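You operate a simulated robot arm through the tools that you are given. There is no shell and no other tool.

You are at the controls of a simulated robot arm. One attempt, no reset.

TASK
Fit the grey cable at ALARM and the yellow cable at POWER on the tall blue case.
Fine: push each in up to its white marker and tighten its nut.
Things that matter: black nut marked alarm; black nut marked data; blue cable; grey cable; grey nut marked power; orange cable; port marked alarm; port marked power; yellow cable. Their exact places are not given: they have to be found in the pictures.

Only the result counts: the job must be done as asked and must still hold three seconds after the hand-in. Knocking over, shifting, dropping, spilling or breaking anything else fails it.

THE ROBOT
A 6-joint arm with a fingered hand on a trunk, on a base that drives. Base frame: it is fixed to the floor where the robot stands at the start and does not move with it; the origin is under the middle of the robot, x ahead of it, y to its left, z up; the surface under the hand at the start is at about z = 80.4. Readings come in cm, degrees, newtons and seconds.
With the tool pointing down near the work surface it reaches from about 36 to 76 cm from the robot's upright axis, wherever it stands. Its first joint turns from -166.0 to 166.0 degrees. Places, roughly: black nut marked alarm [60, -10, 120]; black nut marked data [80, -10, 120]; grey nut marked power [70, -10, 120]; port marked alarm [60, -10, 110]; port marked power [70, -10, 110]. Payload 4 kg.
The TCP is the grasp point between the finger pads, 2.6 cm short of the fingertips. In the tool frame z runs along the fingers and y along their closing line. Largest opening 14.8 cm; the body of the gripper starts 7.3 cm behind the TCP. The gripper is a hand of 3 fingers: y runs from the thumb to the fingers, the wrist lies at [0, 0, -23.9] in the tool frame, and closing takes about 1.5 s.
Orientation is told as [roll, pitch, yaw] about the base's x, y, z axes, in that order, counted from this pose: with the fingers straight down and closing along the base's y, the tool's x points along the base's -x, its y along +y and its z along -z.

THE INTERFACE
- The arm moves only by the tool apply_moves. Its argument "commands" is a list of rows, each a list of 7 numbers: the shift along the base's x, y, z in units of 40 mm (1.0 is 40 mm), then the turn, a rotation vector about the base's x, y, z in units of 6 degrees (1.0 is 6 degrees), then the gripper command, from -1 (fully open) to 1 (shut), values between in proportion. In form: [[tx, ty, tz, ax, ay, az, gripper], ...]. A call has 1 to 20 rows; each row shifts and turns the commanded pose from where the row before left it. A call with a number of a shift or a turn outside -1 to 1 is refused whole. Rows are played at 5 a second. More than 5 cm and 8.6 degrees between two rows, or a gripper value outside its range, and nothing of the call is played. Where a pose cannot be reached the arm comes as near as it can. A force on the tool above 40 N (or 10 N above the force at the start of the call, whichever is more), or a blocked arm, ends the call early, and 0.2 s more pass. The fingers move at their own pace (about 15.3 cm/s each) and stop on an object; they squeeze with about 23 N. The grip force told is the motor's: it shows also when the fingers shut on nothing. Time passes only in rows, and 0.2 s behind the last, so rows that do not move let the fingers close. The reply holds the time, the measured pose of the TCP, the force on the tool along the base axes, the opening and the grip force, in the units named above and with some noise, with the torque about the TCP (base axes, N m) and any sound that the robot's microphone picked up, and new pictures: "pictures" is both (left out), scene, wrist or none.
- Cameras (640 x 400 px; columns grow to the right, rows downward): "scene" is now at [0.63, 11.09, 163.25]; the picture's right is [-0.54, -0.84, 0.00], its down [-0.50, 0.32, -0.81] and it looks along [0.68, -0.44, -0.59] (base axes); focal length 250 px, centre (320, 200). "wrist" rides on the gripper at [6.8, -3.9, -9] in the tool frame; the picture's right is [0.50, 0.87, 0.00], its down [-0.66, 0.38, -0.65] and it looks along [-0.57, 0.33, 0.76] (tool axes); focal length 222 px, centre (320, 200).
- move_column(by): slides the trunk up (or, below 0, down) by that many cm; the arm and the scene camera ride with it, the base frame stays. It gives what a move gives, with no picture.
- steer(legs): drives the robot by 1 to 6 legs, each [ahead, left, turn to the left] in cm, cm and degrees, along the robot's own axes; the way and the turn of a leg run together, so that a leg with both is an arc; at most 150 cm and 180 degrees a leg. The arm and the cameras ride along, it lands a little off, and it stops where it bumps. It gives what a move gives, and a new picture of the scene camera.
- hand_shape(shape): the hand has 3 fingers and takes this shape, open, in about a second: jaw (thumb against the fingers, like two jaws); tri (thumb and two fingers); tip (a fingertip pinch); poke (one finger out to press); point (the index stretched); flat (the hand flat); cup (the hand cupped); fist (a fist). The gripper value then closes the fingers along that shape, each until it touches; the sizes above hold for jaw. It gives what a move gives, with no picture.
- head_to(pan, tilt): turns the head with the scene camera to pan (to the left, within 155 degrees either way) and tilt (down, from -29 to 69), counted from straight ahead of the robot. It gives what a move gives, and a new picture of the scene camera.
- probe_pixels(camera, pixels): for up to 12 pixels [column, row] of the newest picture of that camera ("zoom" is the newest enlarged one), the place [x, y, z] in the base frame of the surface seen there, good to about 0.2 cm, but the place of the scene camera against the robot may be out by one fixed shift of up to 1.8 cm in any direction. No time passes.
- close_up(camera, box): a new picture of the part [left, top, right, bottom] of that camera's present view, enlarged. No time passes.
- hand_in(): hands the job in; it is judged then, once.

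Unless the task says otherwise, let go and move clear before handing in.

The tools are called by a JSON object that holds its "name" and its "arguments". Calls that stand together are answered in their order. apply_moves: Moves the arm, as the interface text tells. Its arguments: {"type":"object","properties":{"commands":{"type":"array","items":{"type":"array","items":{"type":"number"}}},"pictures":{"type":"string","enum":["both","scene","wrist","none"]}},"required":["commands"]} The other tools are called the same way: move_column (by) slides the trunk up or down; hand_shape (shape) gives the hand a shape; steer (legs) drives the base; head_to (pan, tilt) turns the head that bears the scene camera; probe_pixels (camera, pixels) gives the place of the surface under pixels of a picture; close_up (camera, box) takes an enlarged picture of a part of a camera's view; hand_in () hands the job in.

At the start:

```text
clock: 0.0
tcp_pos: [43.98, -1.12, 144.37]
tcp_rot: [0.0, -0.1, 0.0]
wrist_force: [-0.2, -0.5, -0.2]
wrist_torque: [-0.03, 0.03, 0.01]
finger_gap: 14.82
grasp_force: 0.0
shape: jaw
trunk travel left (down, up): [-56.2, 2.8]
robot x, y, heading: [0.11, -0.14, -0.1]
head pan, tilt: [-32.7, 36.1]
```

scene: 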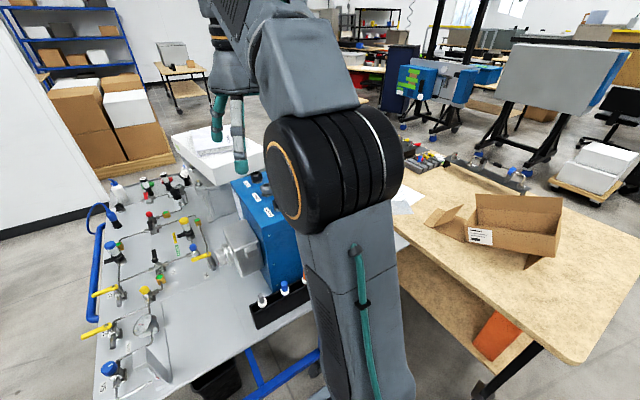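
wrist: 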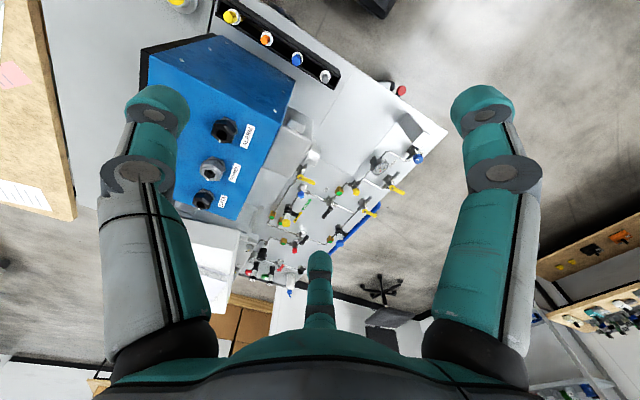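

The wrist picture shows the blue case with three glands (about (223,130), (212,168), (203,200)) and a rack with yellow, orange, blue and grey items at the top (232,17)-(325,77). I'll take close-ups of both to find them.

{"name": "close_up", "arguments": {"camera": "wrist", "box": [140, 80, 300, 230]}}

{"name": "close_up", "arguments": {"camera": "wrist", "box": [200, 0, 360, 100]}}

{"name": "probe_pixels", "arguments": {"camera": "wrist", "pixels": [[223, 130], [212, 168], [203, 200], [232, 17], [266, 38], [297, 59], [325, 77], [250, 90], [180, 70]]}}

{"name": "close_up", "arguments": {"camera": "scene", "box": [200, 150, 330, 340]}}

```text
2.67 times, centred on (220, 155) of wrist
```

zoom: 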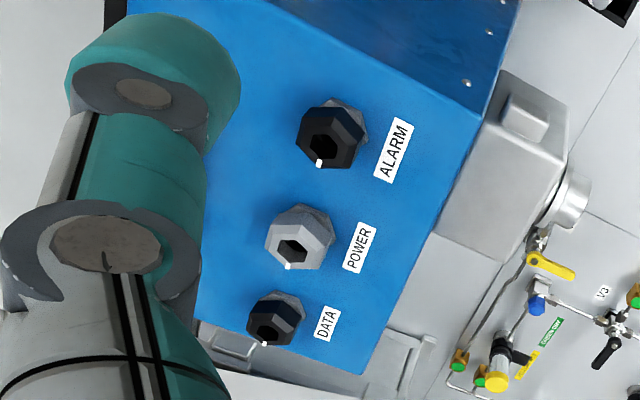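

```text
4.00 times, centred on (280, 50) of wrist
```

zoom: 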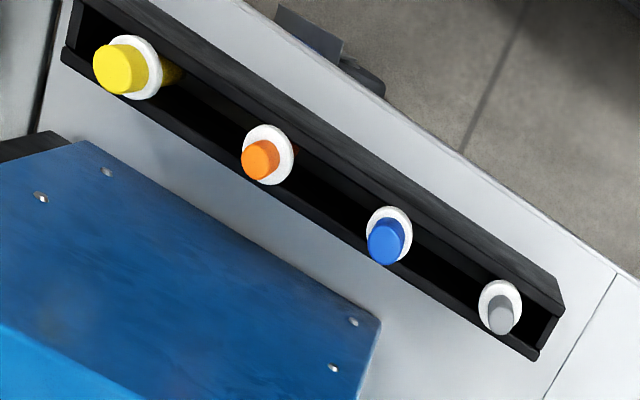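

```text
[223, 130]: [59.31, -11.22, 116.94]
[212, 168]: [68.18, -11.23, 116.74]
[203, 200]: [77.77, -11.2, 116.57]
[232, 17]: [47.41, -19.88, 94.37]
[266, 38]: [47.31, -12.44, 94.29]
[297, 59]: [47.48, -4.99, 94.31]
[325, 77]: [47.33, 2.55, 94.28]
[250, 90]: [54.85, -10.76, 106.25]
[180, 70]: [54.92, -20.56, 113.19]
```

```text
2.11 times, centred on (265, 245) of scene
```

zoom: 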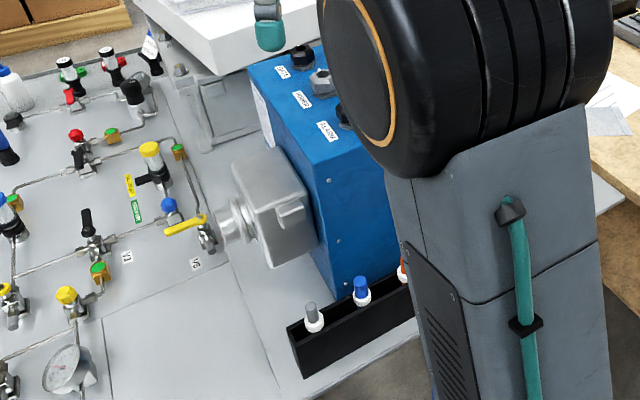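

The three glands and the four cables in the black rack are clearly visible. I'll zoom in harder on the nuts and cables to understand their shape, hole size and markings.

{"name": "close_up", "arguments": {"camera": "wrist", "box": [205, 115, 261, 150]}}

{"name": "close_up", "arguments": {"camera": "wrist", "box": [190, 150, 246, 185]}}

{"name": "close_up", "arguments": {"camera": "wrist", "box": [215, 0, 263, 30]}}

{"name": "close_up", "arguments": {"camera": "wrist", "box": [300, 60, 348, 90]}}

{"name": "close_up", "arguments": {"camera": "scene", "box": [240, 270, 320, 330]}}

```text
11.43 times, centred on (233, 132) of wrist
```

zoom: 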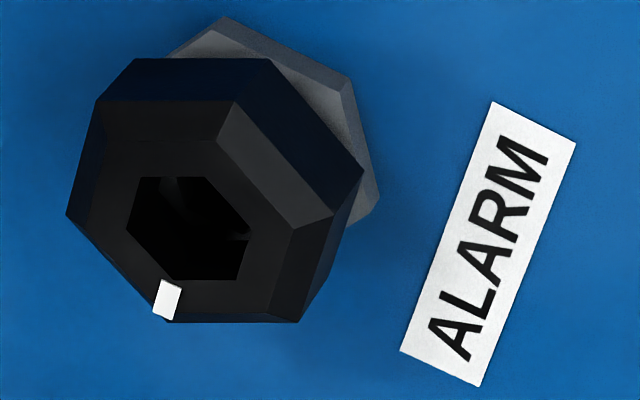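

```text
11.43 times, centred on (218, 168) of wrist
```

zoom: 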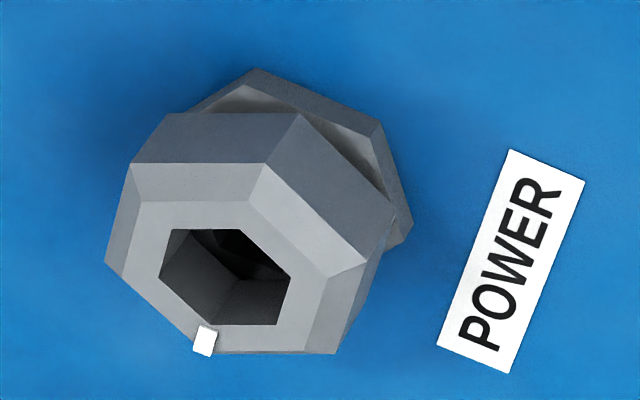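

```text
13.33 times, centred on (239, 15) of wrist
```

zoom: 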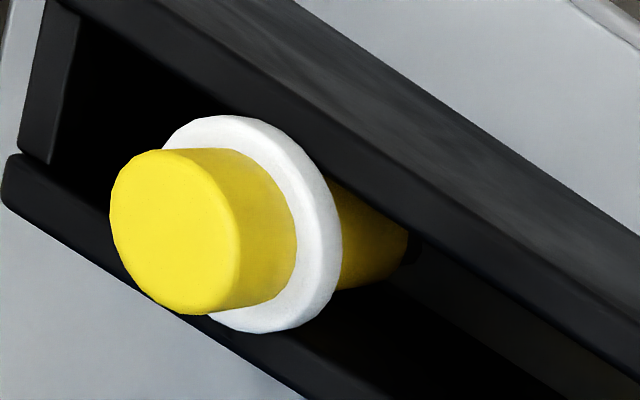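

```text
13.33 times, centred on (324, 75) of wrist
```

zoom: 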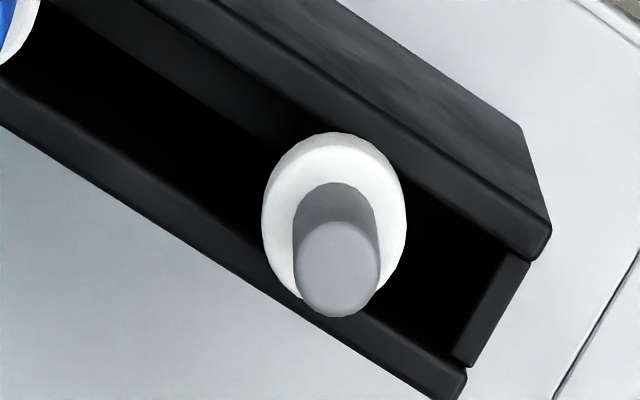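

```text
6.67 times, centred on (280, 300) of scene
```

zoom: 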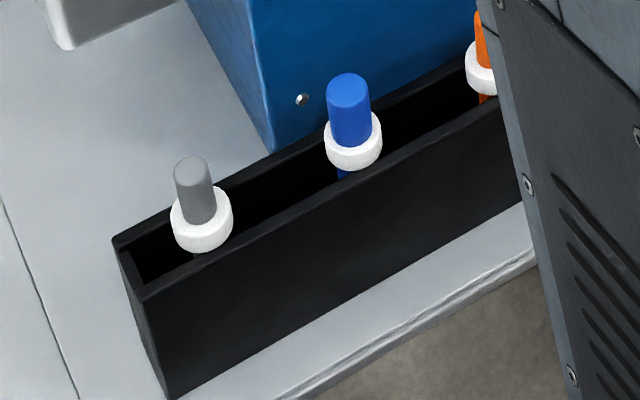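

The cables stand in the rack with a white collar resting at about the rack mouth and a ~2 cm stub on top. I'll probe dimensions of collars, stubs, rack and nuts.

{"name": "close_up", "arguments": {"camera": "wrist", "box": [215, 0, 263, 30]}}

{"name": "probe_pixels", "arguments": {"camera": "zoom", "pixels": [[175, 235], [120, 200], [230, 270], [180, 155], [185, 308], [265, 220], [310, 230], [205, 125], [270, 325], [370, 240], [450, 150], [60, 230]]}}

{"name": "close_up", "arguments": {"camera": "wrist", "box": [300, 60, 348, 90]}}

{"name": "probe_pixels", "arguments": {"camera": "zoom", "pixels": [[338, 270], [304, 270], [373, 270], [338, 228], [338, 310], [335, 195], [335, 160], [270, 210], [398, 220], [420, 380], [500, 220], [200, 230]]}}

{"name": "close_up", "arguments": {"camera": "wrist", "box": [190, 150, 246, 185]}}

{"name": "probe_pixels", "arguments": {"camera": "zoom", "pixels": [[230, 215], [145, 235], [305, 300], [240, 340], [205, 340], [200, 180], [320, 240], [150, 140], [400, 200], [255, 80], [500, 100], [250, 300]]}}

{"name": "close_up", "arguments": {"camera": "wrist", "box": [205, 115, 261, 150]}}

{"name": "probe_pixels", "arguments": {"camera": "zoom", "pixels": [[185, 160], [115, 200], [270, 270], [220, 295], [165, 300], [165, 120], [290, 180], [130, 80], [360, 150], [220, 25], [420, 60], [190, 230]]}}

```text
13.33 times, centred on (239, 15) of wrist
```

zoom: 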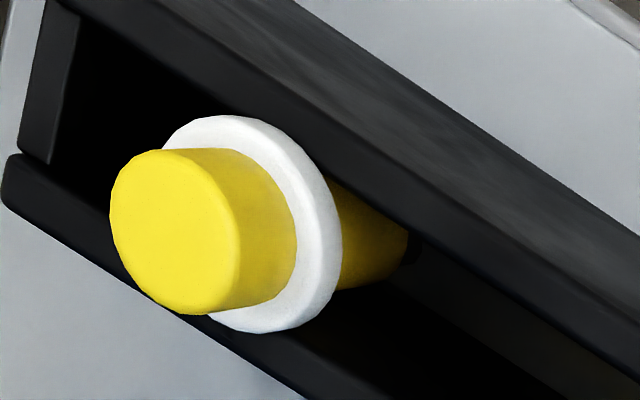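

```text
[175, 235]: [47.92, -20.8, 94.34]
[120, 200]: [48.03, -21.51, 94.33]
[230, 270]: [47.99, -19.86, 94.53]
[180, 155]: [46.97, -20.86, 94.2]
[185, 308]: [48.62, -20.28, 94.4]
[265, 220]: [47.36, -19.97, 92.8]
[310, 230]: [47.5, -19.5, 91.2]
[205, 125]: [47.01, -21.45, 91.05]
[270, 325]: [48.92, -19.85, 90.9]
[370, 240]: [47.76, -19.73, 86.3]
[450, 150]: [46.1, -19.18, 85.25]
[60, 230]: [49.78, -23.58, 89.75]
```

```text
13.33 times, centred on (324, 75) of wrist
```

zoom: 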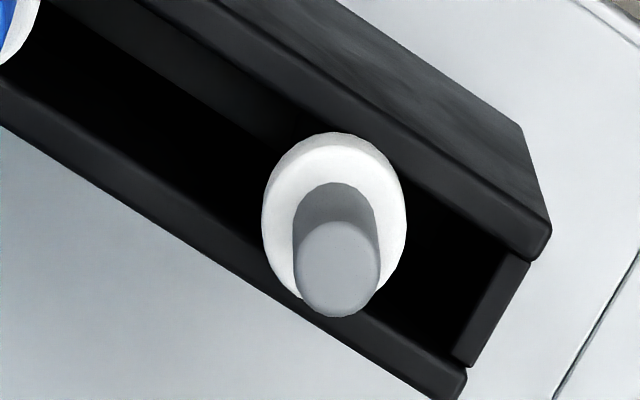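

```text
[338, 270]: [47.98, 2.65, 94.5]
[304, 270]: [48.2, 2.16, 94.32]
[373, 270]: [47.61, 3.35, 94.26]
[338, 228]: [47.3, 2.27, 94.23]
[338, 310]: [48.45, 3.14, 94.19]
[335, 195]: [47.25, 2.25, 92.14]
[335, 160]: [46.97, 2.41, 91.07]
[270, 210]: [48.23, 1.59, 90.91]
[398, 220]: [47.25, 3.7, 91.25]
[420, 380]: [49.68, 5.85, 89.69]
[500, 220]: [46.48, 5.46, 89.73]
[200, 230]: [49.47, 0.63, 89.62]
```

```text
11.43 times, centred on (218, 168) of wrist
```

zoom: 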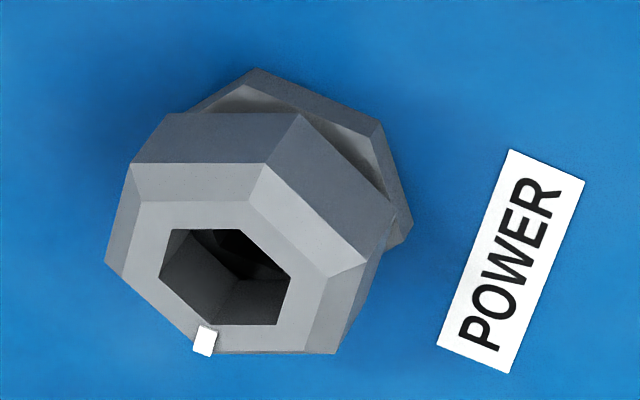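

```text
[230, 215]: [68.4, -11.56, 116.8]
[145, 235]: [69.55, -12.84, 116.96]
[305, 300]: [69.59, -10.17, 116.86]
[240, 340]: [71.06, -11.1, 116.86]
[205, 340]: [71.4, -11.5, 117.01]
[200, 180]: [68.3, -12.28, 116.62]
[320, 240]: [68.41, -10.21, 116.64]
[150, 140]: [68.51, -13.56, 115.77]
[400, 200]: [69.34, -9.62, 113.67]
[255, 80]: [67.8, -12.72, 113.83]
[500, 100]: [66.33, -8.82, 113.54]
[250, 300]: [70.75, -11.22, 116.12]
```

```text
11.43 times, centred on (233, 132) of wrist
```

zoom: 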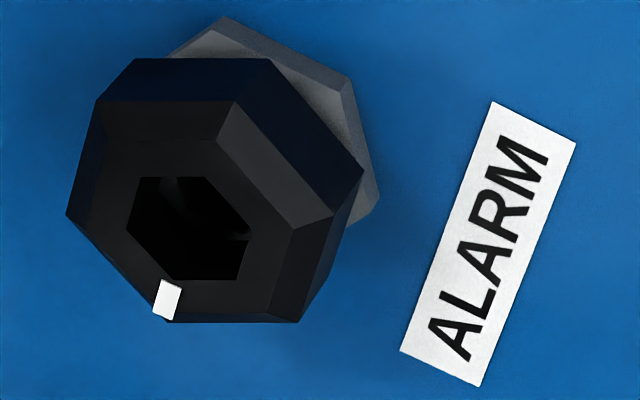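

```text
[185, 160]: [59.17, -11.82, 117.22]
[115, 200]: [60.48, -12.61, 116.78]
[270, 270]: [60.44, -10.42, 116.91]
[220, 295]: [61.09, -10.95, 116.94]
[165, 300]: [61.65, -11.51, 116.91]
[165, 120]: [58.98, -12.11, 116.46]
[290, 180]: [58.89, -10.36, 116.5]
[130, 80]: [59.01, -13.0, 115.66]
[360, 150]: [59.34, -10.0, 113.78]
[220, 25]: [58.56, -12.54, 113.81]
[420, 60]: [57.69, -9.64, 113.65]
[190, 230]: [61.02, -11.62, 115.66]
```

The stubs' tops are at z≈94.3, collars ≈91, rack rim ≈89.7; nuts' tops at z≈116.9 with centres near (60,-11.5) and (70,-11.5). Before approaching, I'll see how the fingers sit when partly closed and fully closed.

{"name": "apply_moves", "arguments": {"commands": [[0, 0, 0, 0, 0, 0, 0.2], [0, 0, 0, 0, 0, 0, 0.2], [0, 0, 0, 0, 0, 0, 0.2]], "pictures": "both"}}

{"name": "apply_moves", "arguments": {"commands": [[0, 0, 0, 0, 0, 0, 0.8], [0, 0, 0, 0, 0, 0, 0.8], [0, 0, 0, 0, 0, 0, 0.8]], "pictures": "wrist"}}

```text
clock: 0.8
tcp_pos: [43.96, -1.09, 144.42]
tcp_rot: [0.0, -0.1, 0.0]
wrist_force: [-0.3, 0.5, 0.2]
wrist_torque: [0.01, 0.04, -0.01]
finger_gap: 5.94
grasp_force: 0.1
shape: jaw
trunk travel left (down, up): [-56.2, 2.8]
robot x, y, heading: [-0.19, 0.18, 0.1]
head pan, tilt: [-32.7, 36.1]
```

scene: 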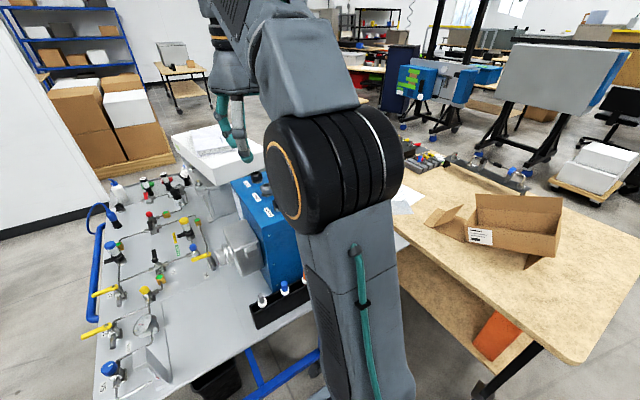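
wrist: 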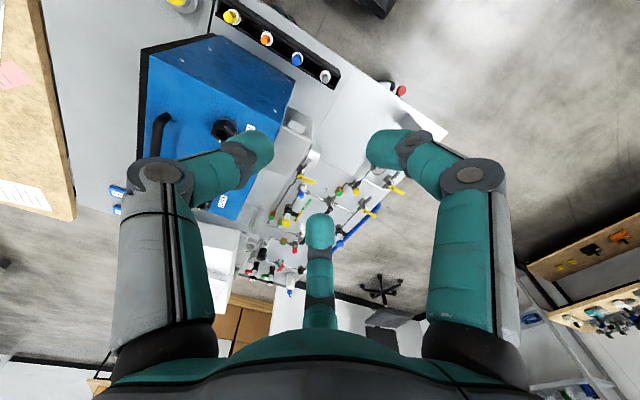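

```text
clock: 1.6
tcp_pos: [43.94, -1.09, 144.59]
tcp_rot: [0.0, -0.2, 0.0]
wrist_force: [0.5, 0.2, 0.3]
wrist_torque: [0.01, 0.0, 0.0]
finger_gap: 1.52
grasp_force: 0.1
shape: jaw
trunk travel left (down, up): [-56.2, 2.8]
robot x, y, heading: [0.09, -0.23, 0.2]
head pan, tilt: [-32.7, 36.1]
```

wrist: 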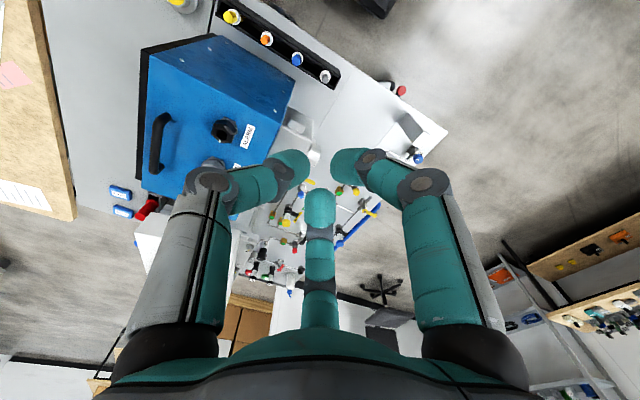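

The hand's three fingers sit at 120° (thumb left, fingers right and far centre); knuckles stay wide, so I want a yaw keeping fingers away from the case front (x≈55). I'll probe the arm's links in the scene view to know its posture before descending.

{"name": "probe_pixels", "arguments": {"camera": "scene", "pixels": [[340, 170], [355, 250], [370, 350], [300, 60], [230, 60], [290, 180], [400, 180], [240, 150], [380, 390], [320, 330]]}}

{"name": "probe_pixels", "arguments": {"camera": "wrist", "pixels": [[295, 165], [345, 160], [320, 200], [215, 180], [430, 180], [318, 285], [200, 260], [450, 260], [235, 330]]}}

```text
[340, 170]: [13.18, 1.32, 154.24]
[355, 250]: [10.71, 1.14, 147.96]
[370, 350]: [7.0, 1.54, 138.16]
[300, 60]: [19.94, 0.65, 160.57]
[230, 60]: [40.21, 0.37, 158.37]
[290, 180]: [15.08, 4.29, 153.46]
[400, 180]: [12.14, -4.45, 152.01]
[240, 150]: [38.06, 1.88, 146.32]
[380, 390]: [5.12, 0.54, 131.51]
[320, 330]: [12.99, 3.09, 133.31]
```

```text
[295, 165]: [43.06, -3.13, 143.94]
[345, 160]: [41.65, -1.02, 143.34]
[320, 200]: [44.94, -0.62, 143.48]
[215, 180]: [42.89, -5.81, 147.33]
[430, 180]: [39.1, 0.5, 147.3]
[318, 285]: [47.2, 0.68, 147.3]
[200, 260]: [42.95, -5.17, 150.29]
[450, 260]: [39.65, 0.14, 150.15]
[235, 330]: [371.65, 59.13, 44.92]
```

The forearm is well above and behind the table, so lowering the trunk is safe. First I'll position over the grey cable (47.9, 2.7) and yaw +30° with the hand at about a 5 cm gap.

{"name": "apply_moves", "arguments": {"commands": [[0.198, 0.19, 0, 0, 0, 1, 0.3], [0.198, 0.19, 0, 0, 0, 1, 0.3], [0.198, 0.19, 0, 0, 0, 1, 0.3], [0.198, 0.19, 0, 0, 0, 1, 0.3], [0.198, 0.19, 0, 0, 0, 1, 0.3], [0, 0, 0, 0, 0, 0, 0.3]], "pictures": "none"}}

{"name": "move_column", "arguments": {"by": -30}}

{"name": "apply_moves", "arguments": {"commands": [[0, 0, 0, 0, 0, 0, 0.3]], "pictures": "both"}}

```text
clock: 3.0
tcp_pos: [44.95, 15.02, 143.22]
tcp_rot: [0.1, 0.0, 29.2]
wrist_force: [-0.1, -0.6, -0.1]
wrist_torque: [0.01, -0.03, -0.01]
finger_gap: 5.15
grasp_force: 0.0
shape: jaw
out of reach, approached as far as the arm can: row 2, 3, 4, 5
trunk travel left (down, up): [-56.2, 2.8]
robot x, y, heading: [-0.04, -0.02, 0.2]
head pan, tilt: [-32.7, 36.1]
```

```text
clock: 6.0
tcp_pos: [44.87, 14.96, 113.21]
tcp_rot: [0.0, -0.2, 29.2]
wrist_force: [0.2, 0.7, -0.9]
wrist_torque: [-0.02, 0.0, 0.01]
finger_gap: 5.12
grasp_force: 0.2
shape: jaw
trunk travel left (down, up): [-26.2, 32.8]
robot x, y, heading: [-0.14, -0.3, -0.1]
head pan, tilt: [-32.7, 36.1]
```

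```text
clock: 6.4
tcp_pos: [44.93, 14.86, 113.26]
tcp_rot: [0.1, -0.1, 29.2]
wrist_force: [0.1, -0.3, 0.5]
wrist_torque: [-0.02, 0.0, -0.01]
finger_gap: 5.16
grasp_force: 0.0
shape: jaw
trunk travel left (down, up): [-26.2, 32.8]
robot x, y, heading: [-0.0, -0.01, -0.2]
head pan, tilt: [-32.7, 36.1]
```

scene: 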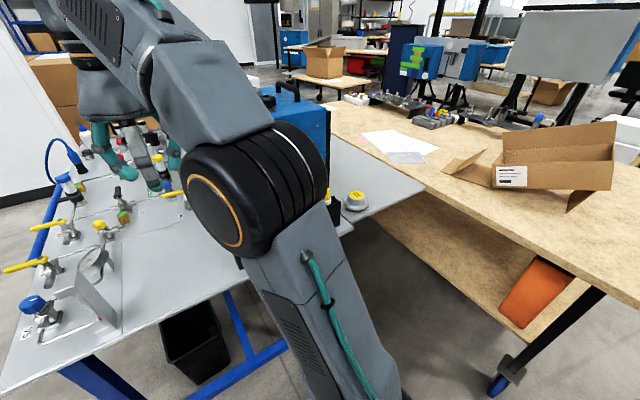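
wrist: 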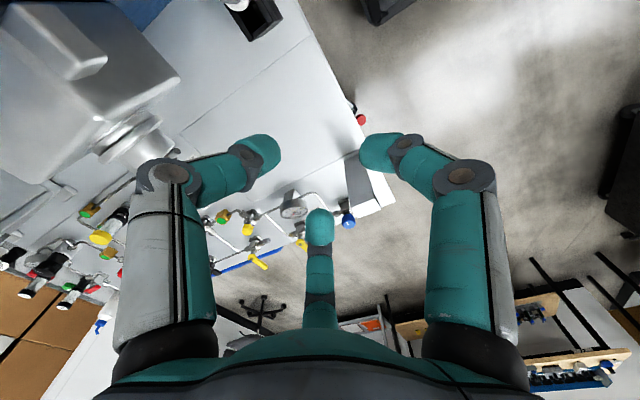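

The arm reported out of reach when yawing positive (wrist joint limit), and slid to y≈15. I'll turn back the negative way, to eventually reach yaw −90° which also keeps the fingers off the case; checking after the first few rows.

{"name": "apply_moves", "arguments": {"commands": [[0, 0, 0, 0, 0, -1, 0.3], [0, 0, 0, 0, 0, -1, 0.3], [0, 0, 0, 0, 0, -1, 0.3], [0, 0, 0, 0, 0, -1, 0.3], [0, 0, 0, 0, 0, -1, 0.3], [0, 0, 0, 0, 0, 0, 0.3]], "pictures": "none"}}

```text
clock: 7.8
tcp_pos: [44.85, 14.94, 113.19]
tcp_rot: [0.1, 0.0, -0.8]
wrist_force: [0.1, -0.2, -0.5]
wrist_torque: [0.03, 0.0, -0.03]
finger_gap: 5.14
grasp_force: 0.0
shape: jaw
trunk travel left (down, up): [-26.2, 32.8]
robot x, y, heading: [-0.22, 0.24, 0.1]
head pan, tilt: [-32.7, 36.1]
```

Back to yaw≈0 with commands following the measured pose. Now I move over the grey cable (47.9, 2.72) while yawing to −90°.

{"name": "apply_moves", "arguments": {"commands": [[0.051, -0.2035, 0, 0, 0, -0.992, 0.3], [0.051, -0.2035, 0, 0, 0, -0.992, 0.3], [0.051, -0.2035, 0, 0, 0, -0.992, 0.3], [0.051, -0.2035, 0, 0, 0, -0.992, 0.3], [0.051, -0.2035, 0, 0, 0, -0.992, 0.3], [0.051, -0.2035, 0, 0, 0, -0.992, 0.3], [0.051, -0.2035, 0, 0, 0, -0.992, 0.3], [0.051, -0.2035, 0, 0, 0, -0.992, 0.3], [0.051, -0.2035, 0, 0, 0, -0.992, 0.3], [0.051, -0.2035, 0, 0, 0, -0.992, 0.3], [0.051, -0.2035, 0, 0, 0, -0.992, 0.3], [0.051, -0.2035, 0, 0, 0, -0.992, 0.3], [0.051, -0.2035, 0, 0, 0, -0.992, 0.3], [0.051, -0.2035, 0, 0, 0, -0.992, 0.3], [0.051, -0.2035, 0, 0, 0, -0.992, 0.3], [0, 0, 0, 0, 0, 0, 0.3]], "pictures": "both"}}

```text
clock: 11.2
tcp_pos: [47.75, 2.73, 113.2]
tcp_rot: [0.1, -0.1, -90.1]
wrist_force: [-0.3, -0.1, 0.6]
wrist_torque: [-0.01, -0.01, 0.03]
finger_gap: 5.15
grasp_force: 0.2
shape: jaw
trunk travel left (down, up): [-26.2, 32.8]
robot x, y, heading: [0.08, -0.18, -0.1]
head pan, tilt: [-32.7, 36.1]
```

scene: 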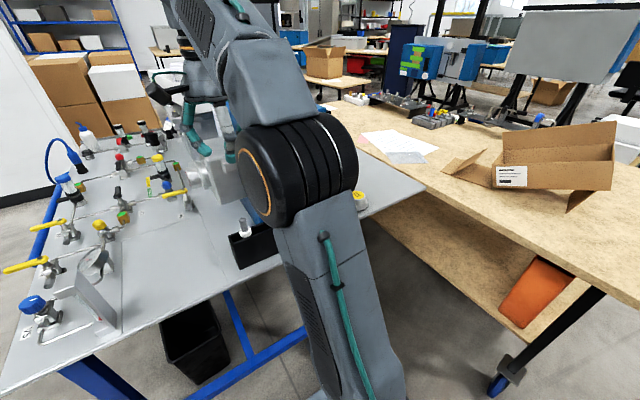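
wrist: 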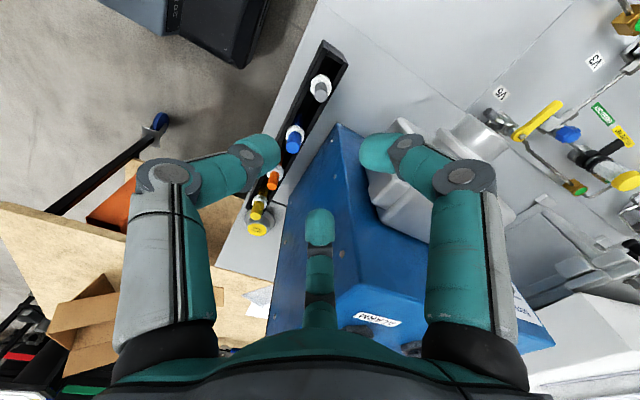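

The wrist view now shows the grey cable at (320,88) and the case's front-left corner near (338,125). I'll probe these to refine the cable centre and the case clearance.

{"name": "close_up", "arguments": {"camera": "wrist", "box": [296, 70, 344, 100]}}

{"name": "probe_pixels", "arguments": {"camera": "wrist", "pixels": [[338, 125], [300, 190], [270, 330], [400, 130], [440, 175], [460, 175], [200, 220], [318, 225], [160, 175], [300, 140]]}}

```text
13.33 times, centred on (320, 85) of wrist
```

zoom: 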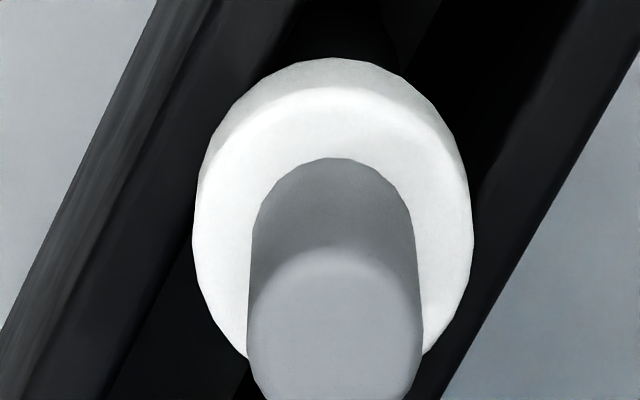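

```text
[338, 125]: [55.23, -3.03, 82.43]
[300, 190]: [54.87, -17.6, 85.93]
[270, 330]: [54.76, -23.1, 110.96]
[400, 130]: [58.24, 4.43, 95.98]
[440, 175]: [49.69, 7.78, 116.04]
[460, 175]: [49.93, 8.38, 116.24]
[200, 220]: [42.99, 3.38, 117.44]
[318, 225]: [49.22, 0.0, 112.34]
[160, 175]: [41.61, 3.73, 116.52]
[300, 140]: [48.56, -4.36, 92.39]
```

Case front is x≈54.9 and its left face y≈−3, so the hand is clear at the grey cable. I'll refine the stub centre with a shifted close-up.

{"name": "close_up", "arguments": {"camera": "wrist", "box": [296, 76, 344, 106]}}

{"name": "probe_pixels", "arguments": {"camera": "zoom", "pixels": [[335, 250], [255, 250], [415, 250], [335, 180], [335, 315], [335, 110], [210, 180], [460, 180], [335, 30], [100, 150], [560, 200], [335, 215]]}}

{"name": "close_up", "arguments": {"camera": "scene", "box": [205, 180, 285, 230]}}

```text
13.33 times, centred on (320, 91) of wrist
```

zoom: 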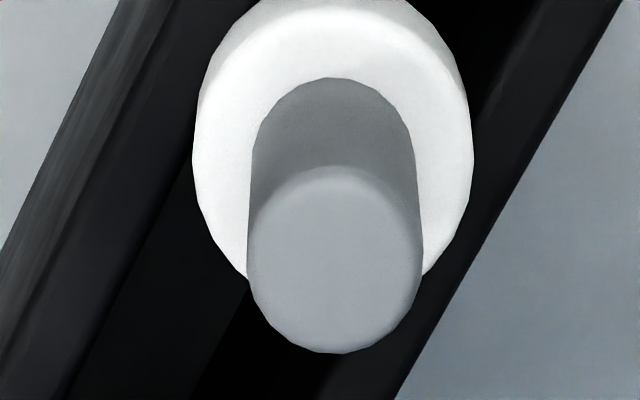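

```text
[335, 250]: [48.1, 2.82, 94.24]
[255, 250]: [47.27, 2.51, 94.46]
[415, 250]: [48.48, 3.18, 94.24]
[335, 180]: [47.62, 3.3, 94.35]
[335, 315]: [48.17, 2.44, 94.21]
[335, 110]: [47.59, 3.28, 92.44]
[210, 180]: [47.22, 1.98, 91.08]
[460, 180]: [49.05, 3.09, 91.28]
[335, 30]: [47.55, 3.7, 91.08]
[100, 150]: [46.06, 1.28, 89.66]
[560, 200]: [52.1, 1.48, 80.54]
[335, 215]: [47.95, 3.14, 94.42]
```

```text
8.00 times, centred on (245, 205) of scene
```

zoom: 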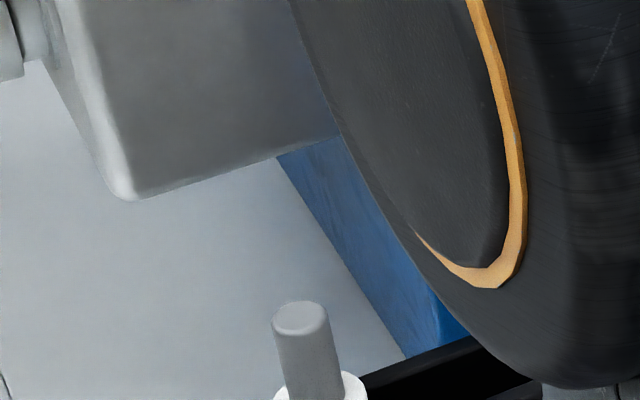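

Grey stub centre is about (47.93, 2.8), top z≈94.3. I descend to z≈99 with the fingers around it and check the view before going lower.

{"name": "apply_moves", "arguments": {"commands": [[0.02, 0.01, -0.9, 0, 0, 0, 0.3], [0.02, 0.01, -0.9, 0, 0, 0, 0.3], [0, 0, -0.9, 0, 0, 0, 0.3], [0, 0, -0.8, 0, 0, 0, 0.3], [0, 0, 0, 0, 0, 0, 0.3]], "pictures": "both"}}

```text
clock: 12.4
tcp_pos: [47.91, 2.83, 99.26]
tcp_rot: [0.0, 0.0, -90.0]
wrist_force: [0.1, 0.0, -0.5]
wrist_torque: [-0.04, -0.02, 0.02]
finger_gap: 5.14
grasp_force: 0.2
shape: jaw
trunk travel left (down, up): [-26.2, 32.8]
robot x, y, heading: [-0.09, -0.16, 0.1]
head pan, tilt: [-32.7, 36.1]
```

scene: 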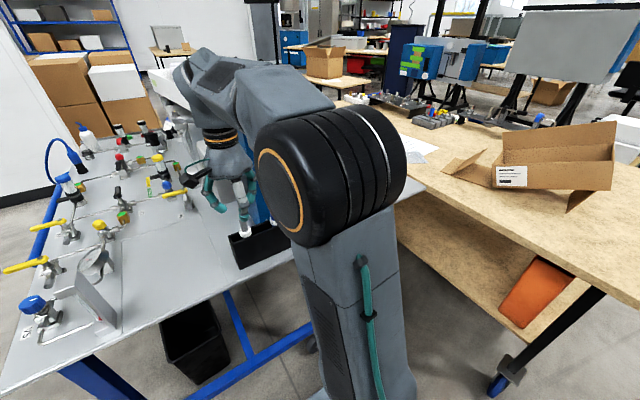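
wrist: 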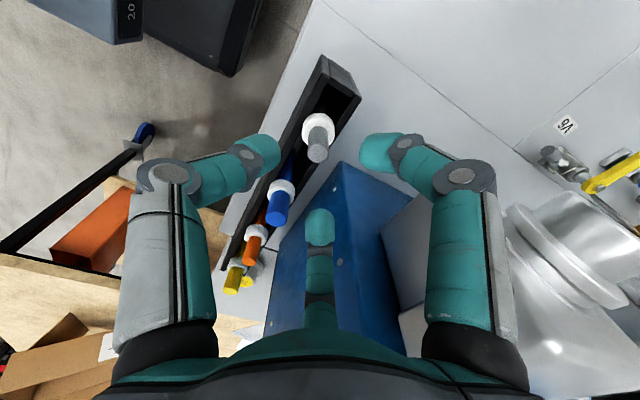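

The stub (317,150) is centred between the fingers and clear of the blue cable. Lowering to z≈94.0 so the fingertips are just above the white collar.

{"name": "apply_moves", "arguments": {"commands": [[0, 0, -0.5, 0, 0, 0, 0.3], [0, 0, -0.5, 0, 0, 0, 0.3], [0, 0, -0.31, 0, 0, 0, 0.3], [0, 0, 0, 0, 0, 0, 0.3]], "pictures": "both"}}

```text
clock: 13.4
tcp_pos: [48.0, 2.86, 94.03]
tcp_rot: [0.0, 0.0, -90.0]
wrist_force: [-0.7, -0.9, -0.1]
wrist_torque: [0.01, 0.02, 0.03]
finger_gap: 5.17
grasp_force: 0.2
shape: jaw
trunk travel left (down, up): [-26.2, 32.8]
robot x, y, heading: [0.0, 0.2, 0.1]
head pan, tilt: [-32.7, 36.1]
```

scene: 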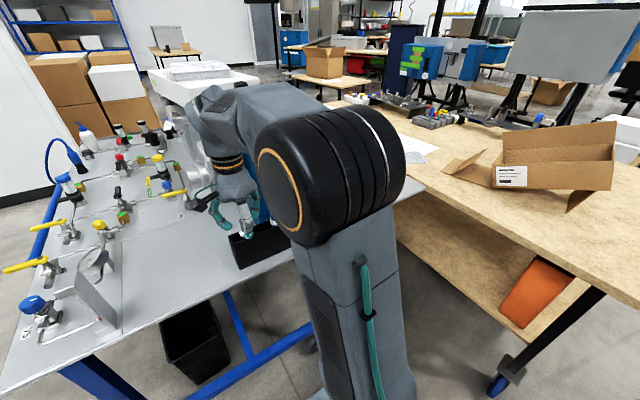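
wrist: 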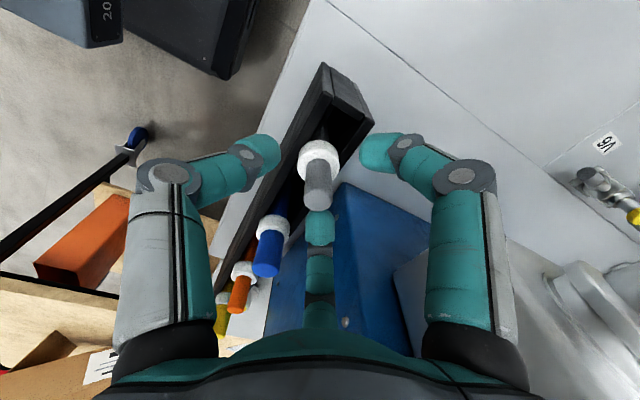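

The stub sits between the three fingertips at (318,180). A close-up to check the fingertip height against the collar before closing.

{"name": "close_up", "arguments": {"camera": "wrist", "box": [240, 120, 400, 220]}}

{"name": "probe_pixels", "arguments": {"camera": "zoom", "pixels": [[140, 100], [500, 110], [315, 310], [315, 260], [320, 130], [315, 340], [400, 150], [350, 345]]}}

{"name": "close_up", "arguments": {"camera": "scene", "box": [190, 170, 290, 260]}}

```text
4.00 times, centred on (320, 170) of wrist
```

zoom: 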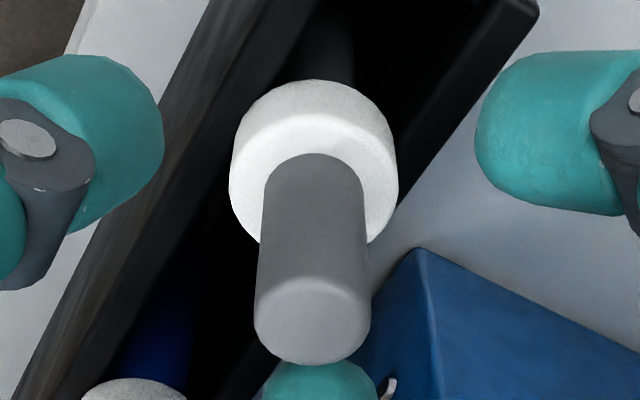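

```text
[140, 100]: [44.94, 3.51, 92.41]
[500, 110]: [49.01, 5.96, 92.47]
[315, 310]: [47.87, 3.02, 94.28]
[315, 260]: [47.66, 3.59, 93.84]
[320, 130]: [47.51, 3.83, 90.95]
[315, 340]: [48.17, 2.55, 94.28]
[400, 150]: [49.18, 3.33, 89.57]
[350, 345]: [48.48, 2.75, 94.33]
```

```text
4.44 times, centred on (240, 215) of scene
```

zoom: 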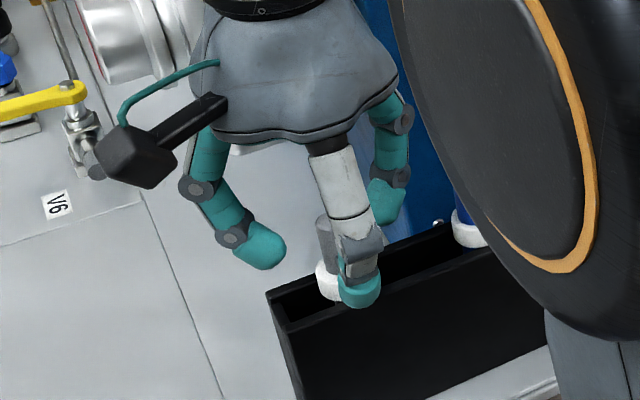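

Fingertips (z≈92) are level with the stub between collar and top. Closing the fingers now.

{"name": "apply_moves", "arguments": {"commands": [[0, 0, 0, 0, 0, 0, 1], [0, 0, 0, 0, 0, 0, 1], [0, 0, 0, 0, 0, 0, 1], [0, 0, 0, 0, 0, 0, 1], [0, 0, 0, 0, 0, 0, 1], [0, 0, 0, 0, 0, 0, 1], [0, 0, 0, 0, 0, 0, 1], [0, 0, 0, 0, 0, 0, 1]], "pictures": "both"}}

```text
clock: 15.2
tcp_pos: [48.09, 2.75, 94.14]
tcp_rot: [0.0, 0.0, -90.1]
wrist_force: [-0.3, -0.2, 0.5]
wrist_torque: [0.02, 0.0, -0.01]
finger_gap: 0.98
grasp_force: 23.1
shape: jaw
trunk travel left (down, up): [-26.2, 32.8]
robot x, y, heading: [0.12, -0.13, 0.1]
head pan, tilt: [-32.7, 36.1]
```

scene: 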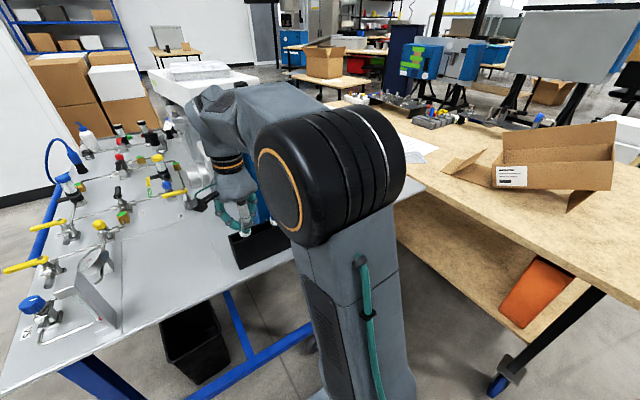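
wrist: 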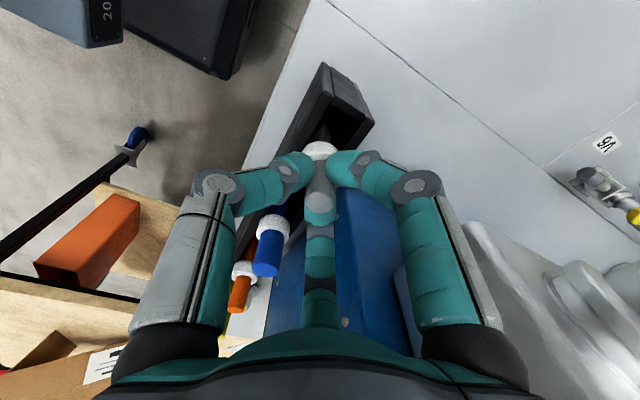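

The fingers stopped on the stub (gap 0.98, 23 N). Lifting slowly, 4 cm, to check the cable comes along.

{"name": "apply_moves", "arguments": {"commands": [[0, 0, 0.25, 0, 0, 0, 1], [0, 0, 0.25, 0, 0, 0, 1], [0, 0, 0.25, 0, 0, 0, 1], [0, 0, 0.25, 0, 0, 0, 1], [0, 0, 0, 0, 0, 0, 1]], "pictures": "wrist"}}

{"name": "close_up", "arguments": {"camera": "scene", "box": [190, 170, 290, 260]}}

```text
clock: 16.4
tcp_pos: [48.01, 2.87, 98.15]
tcp_rot: [0.0, 0.0, -90.0]
wrist_force: [-0.3, -0.1, -0.7]
wrist_torque: [0.0, 0.0, 0.01]
finger_gap: 0.96
grasp_force: 23.5
shape: jaw
trunk travel left (down, up): [-26.2, 32.8]
robot x, y, heading: [0.02, 0.15, -0.1]
head pan, tilt: [-32.7, 36.1]
```

wrist: 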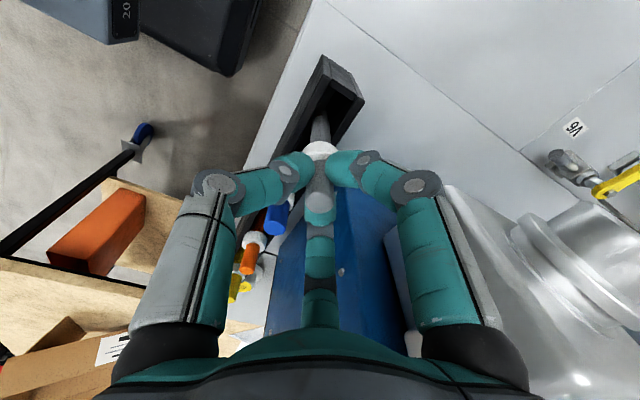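

```text
4.44 times, centred on (240, 215) of scene
```

zoom: 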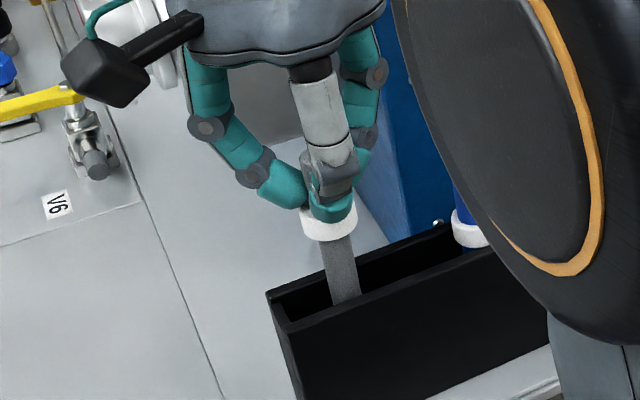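

The grey cable is held upright and slides out of the rack. I'll keep lifting, with the arm then the trunk, until its lower end is well above the case.

{"name": "apply_moves", "arguments": {"commands": [[0, 0, 0.6, 0, 0, 0, 1], [0, 0, 0.6, 0, 0, 0, 1], [0, 0, 0.6, 0, 0, 0, 1], [0, 0, 0.6, 0, 0, 0, 1], [0, 0, 0.6, 0, 0, 0, 1], [0, 0, 0, 0, 0, 0, 1]], "pictures": "none"}}

{"name": "move_column", "arguments": {"by": 20}}

{"name": "apply_moves", "arguments": {"commands": [[0, 0, 0, 0, 0, 0, 1]], "pictures": "both"}}

```text
clock: 17.8
tcp_pos: [47.92, 2.77, 110.17]
tcp_rot: [0.0, -0.1, -90.0]
wrist_force: [-0.4, -0.4, -1.1]
wrist_torque: [-0.02, -0.01, -0.01]
finger_gap: 0.96
grasp_force: 23.5
shape: jaw
trunk travel left (down, up): [-26.2, 32.8]
robot x, y, heading: [0.16, -0.17, 0.0]
head pan, tilt: [-32.7, 36.1]
```

```text
clock: 20.0
tcp_pos: [47.93, 2.95, 130.11]
tcp_rot: [0.0, -0.2, -89.9]
wrist_force: [0.4, 0.8, -0.6]
wrist_torque: [-0.03, 0.0, 0.03]
finger_gap: 0.97
grasp_force: 23.3
shape: jaw
trunk travel left (down, up): [-46.2, 12.8]
robot x, y, heading: [-0.08, -0.17, 0.1]
head pan, tilt: [-32.7, 36.1]
```

```text
clock: 20.4
tcp_pos: [47.86, 2.83, 130.11]
tcp_rot: [0.0, -0.1, -90.1]
wrist_force: [0.1, 0.1, 0.9]
wrist_torque: [0.01, 0.01, 0.0]
finger_gap: 0.94
grasp_force: 23.2
shape: jaw
trunk travel left (down, up): [-46.2, 12.8]
robot x, y, heading: [-0.35, -0.3, -0.0]
head pan, tilt: [-32.7, 36.1]
```

scene: 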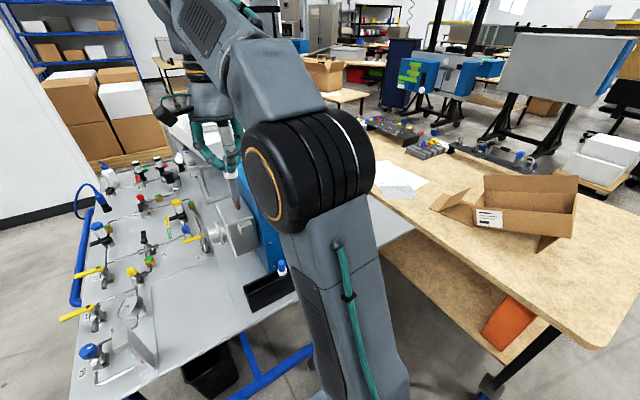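
wrist: 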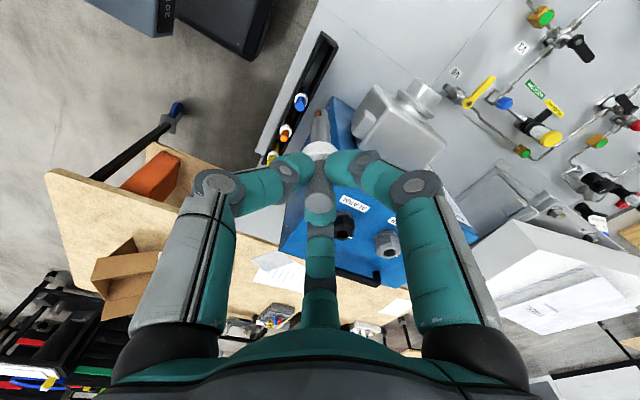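

The cable hangs below the hand; in the wrist view its lower end is near (318,110). I'll zoom to find how long it is below the collar, and see the nuts at (343,222) and (388,243).

{"name": "close_up", "arguments": {"camera": "wrist", "box": [280, 90, 376, 150]}}

{"name": "close_up", "arguments": {"camera": "scene", "box": [190, 110, 270, 220]}}

{"name": "probe_pixels", "arguments": {"camera": "wrist", "pixels": [[318, 113], [318, 120], [318, 135], [318, 148], [340, 212], [385, 238]]}}

{"name": "close_up", "arguments": {"camera": "wrist", "box": [320, 200, 416, 260]}}

```text
6.67 times, centred on (328, 120) of wrist
```

zoom: 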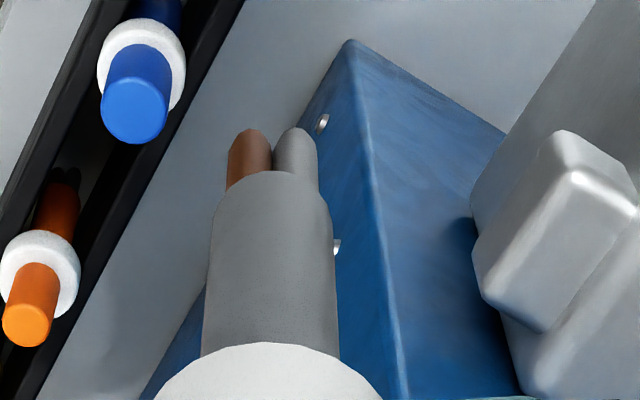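

```text
3.64 times, centred on (230, 165) of scene
```

zoom: 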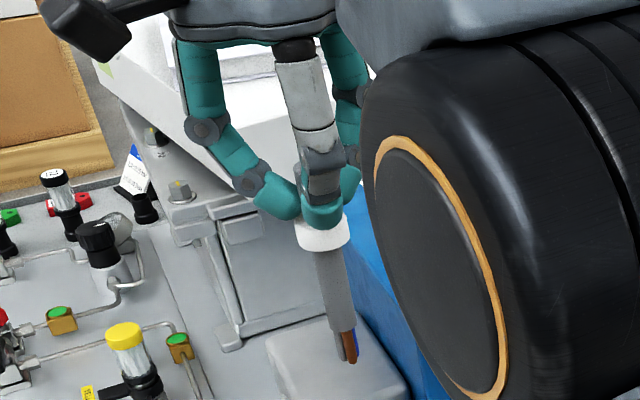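

```text
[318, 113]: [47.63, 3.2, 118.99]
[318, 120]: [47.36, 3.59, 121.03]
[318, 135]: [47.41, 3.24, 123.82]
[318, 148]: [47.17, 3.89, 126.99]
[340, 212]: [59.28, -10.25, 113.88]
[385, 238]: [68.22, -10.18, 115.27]
```

```text
6.67 times, centred on (368, 230) of wrist
```

zoom: 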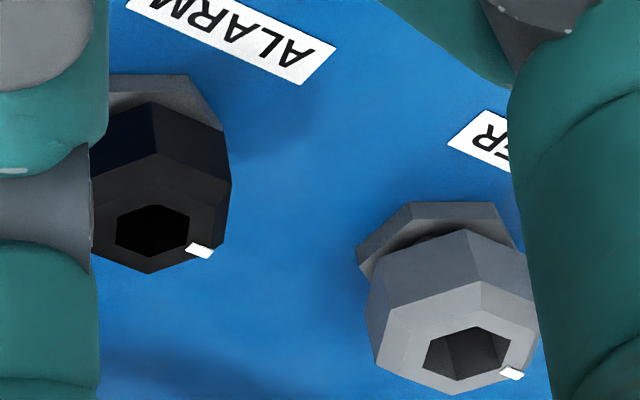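

The cable has a jacket ending ~9 cm below TCP and wire tips ~11.5 cm below TCP (z≈118.6 now). I need accurate hole centres, so I'll zoom on both nut faces and probe points around each hole.

{"name": "close_up", "arguments": {"camera": "wrist", "box": [332, 222, 364, 242]}}

{"name": "close_up", "arguments": {"camera": "wrist", "box": [370, 238, 410, 263]}}

```text
16.00 times, centred on (348, 232) of wrist
```

zoom: 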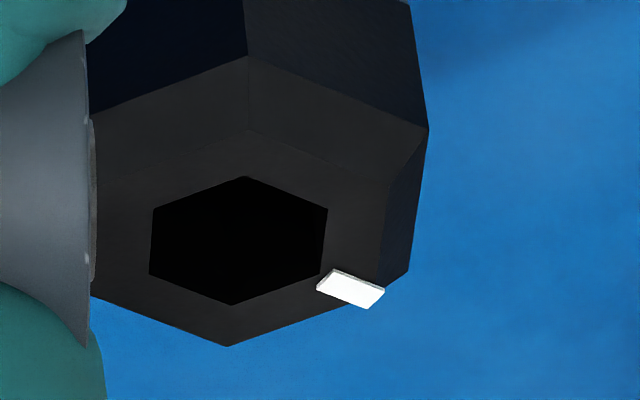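

```text
16.00 times, centred on (390, 250) of wrist
```

zoom: 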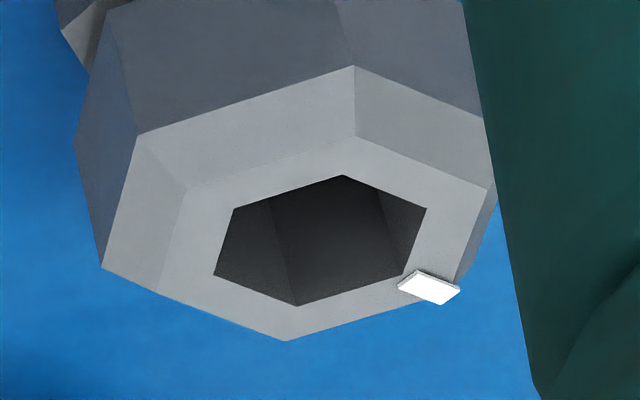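

Both holes are clearly visible. Probing opposite points on the rim around each hole to average out centres.

{"name": "probe_pixels", "arguments": {"camera": "zoom", "pixels": [[342, 167], [293, 316], [440, 203], [203, 282], [283, 180], [353, 302], [390, 182], [250, 303], [225, 235], [428, 245]]}}

{"name": "close_up", "arguments": {"camera": "wrist", "box": [332, 222, 364, 242]}}

{"name": "probe_pixels", "arguments": {"camera": "zoom", "pixels": [[246, 166], [231, 316], [338, 204], [140, 277], [198, 180], [280, 300], [290, 182], [185, 303], [143, 240], [335, 240], [350, 290]]}}

```text
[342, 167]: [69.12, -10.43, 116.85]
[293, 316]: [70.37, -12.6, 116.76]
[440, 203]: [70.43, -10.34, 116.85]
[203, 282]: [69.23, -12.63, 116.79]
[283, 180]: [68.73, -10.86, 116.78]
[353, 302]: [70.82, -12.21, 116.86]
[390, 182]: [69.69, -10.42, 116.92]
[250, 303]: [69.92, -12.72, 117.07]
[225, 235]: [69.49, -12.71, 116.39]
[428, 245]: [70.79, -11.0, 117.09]
```

```text
16.00 times, centred on (348, 232) of wrist
```

zoom: 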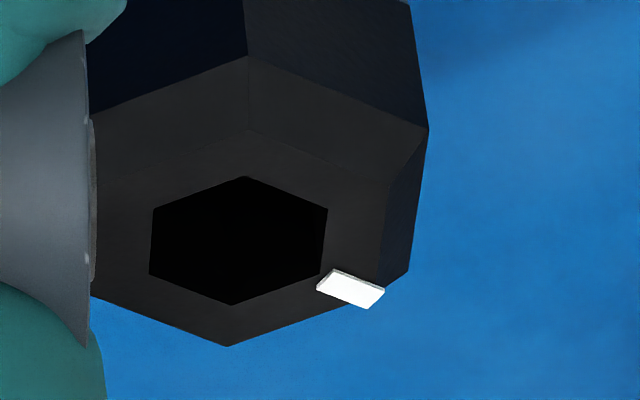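

```text
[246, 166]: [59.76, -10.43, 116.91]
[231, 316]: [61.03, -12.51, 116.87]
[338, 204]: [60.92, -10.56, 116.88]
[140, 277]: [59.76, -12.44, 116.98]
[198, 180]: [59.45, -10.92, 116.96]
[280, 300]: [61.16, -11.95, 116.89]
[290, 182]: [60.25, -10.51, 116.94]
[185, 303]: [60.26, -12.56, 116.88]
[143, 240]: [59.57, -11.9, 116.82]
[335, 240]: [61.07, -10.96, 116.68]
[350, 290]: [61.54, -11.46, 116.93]
```

Averaged centres: ALARM ≈ (60.32, −11.48), POWER ≈ (69.79, −11.53), rim z≈116.9. I raise to z≈132.5 and carry the grey cable above ALARM.

{"name": "apply_moves", "arguments": {"commands": [[0, 0, 0.6, 0, 0, 0, 1], [0.519, -0.596, 0, 0, 0, 0, 1], [0.519, -0.596, 0, 0, 0, 0, 1], [0.519, -0.596, 0, 0, 0, 0, 1], [0.519, -0.596, 0, 0, 0, 0, 1], [0.519, -0.596, 0, 0, 0, 0, 1], [0.519, -0.596, 0, 0, 0, 0, 1], [0, 0, 0, 0, 0, 0, 1], [0, 0, 0, 0, 0, 0, 1]], "pictures": "both"}}

```text
clock: 22.4
tcp_pos: [56.38, -10.92, 127.04]
tcp_rot: [0.3, -0.1, -90.1]
wrist_force: [-0.2, -0.1, 0.0]
wrist_torque: [-0.03, 0.02, 0.01]
finger_gap: 0.96
grasp_force: 22.9
shape: jaw
out of reach, approached as far as the arm can: row 2, 3, 4, 5, 6, 7
trunk travel left (down, up): [-46.2, 12.8]
robot x, y, heading: [0.07, -0.27, -0.1]
head pan, tilt: [-32.7, 36.1]
```

scene: 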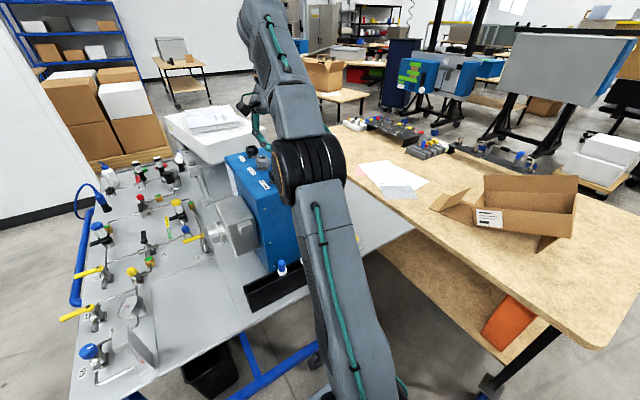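
wrist: 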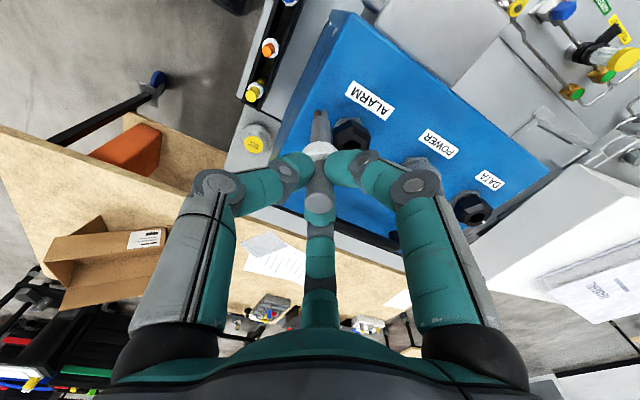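

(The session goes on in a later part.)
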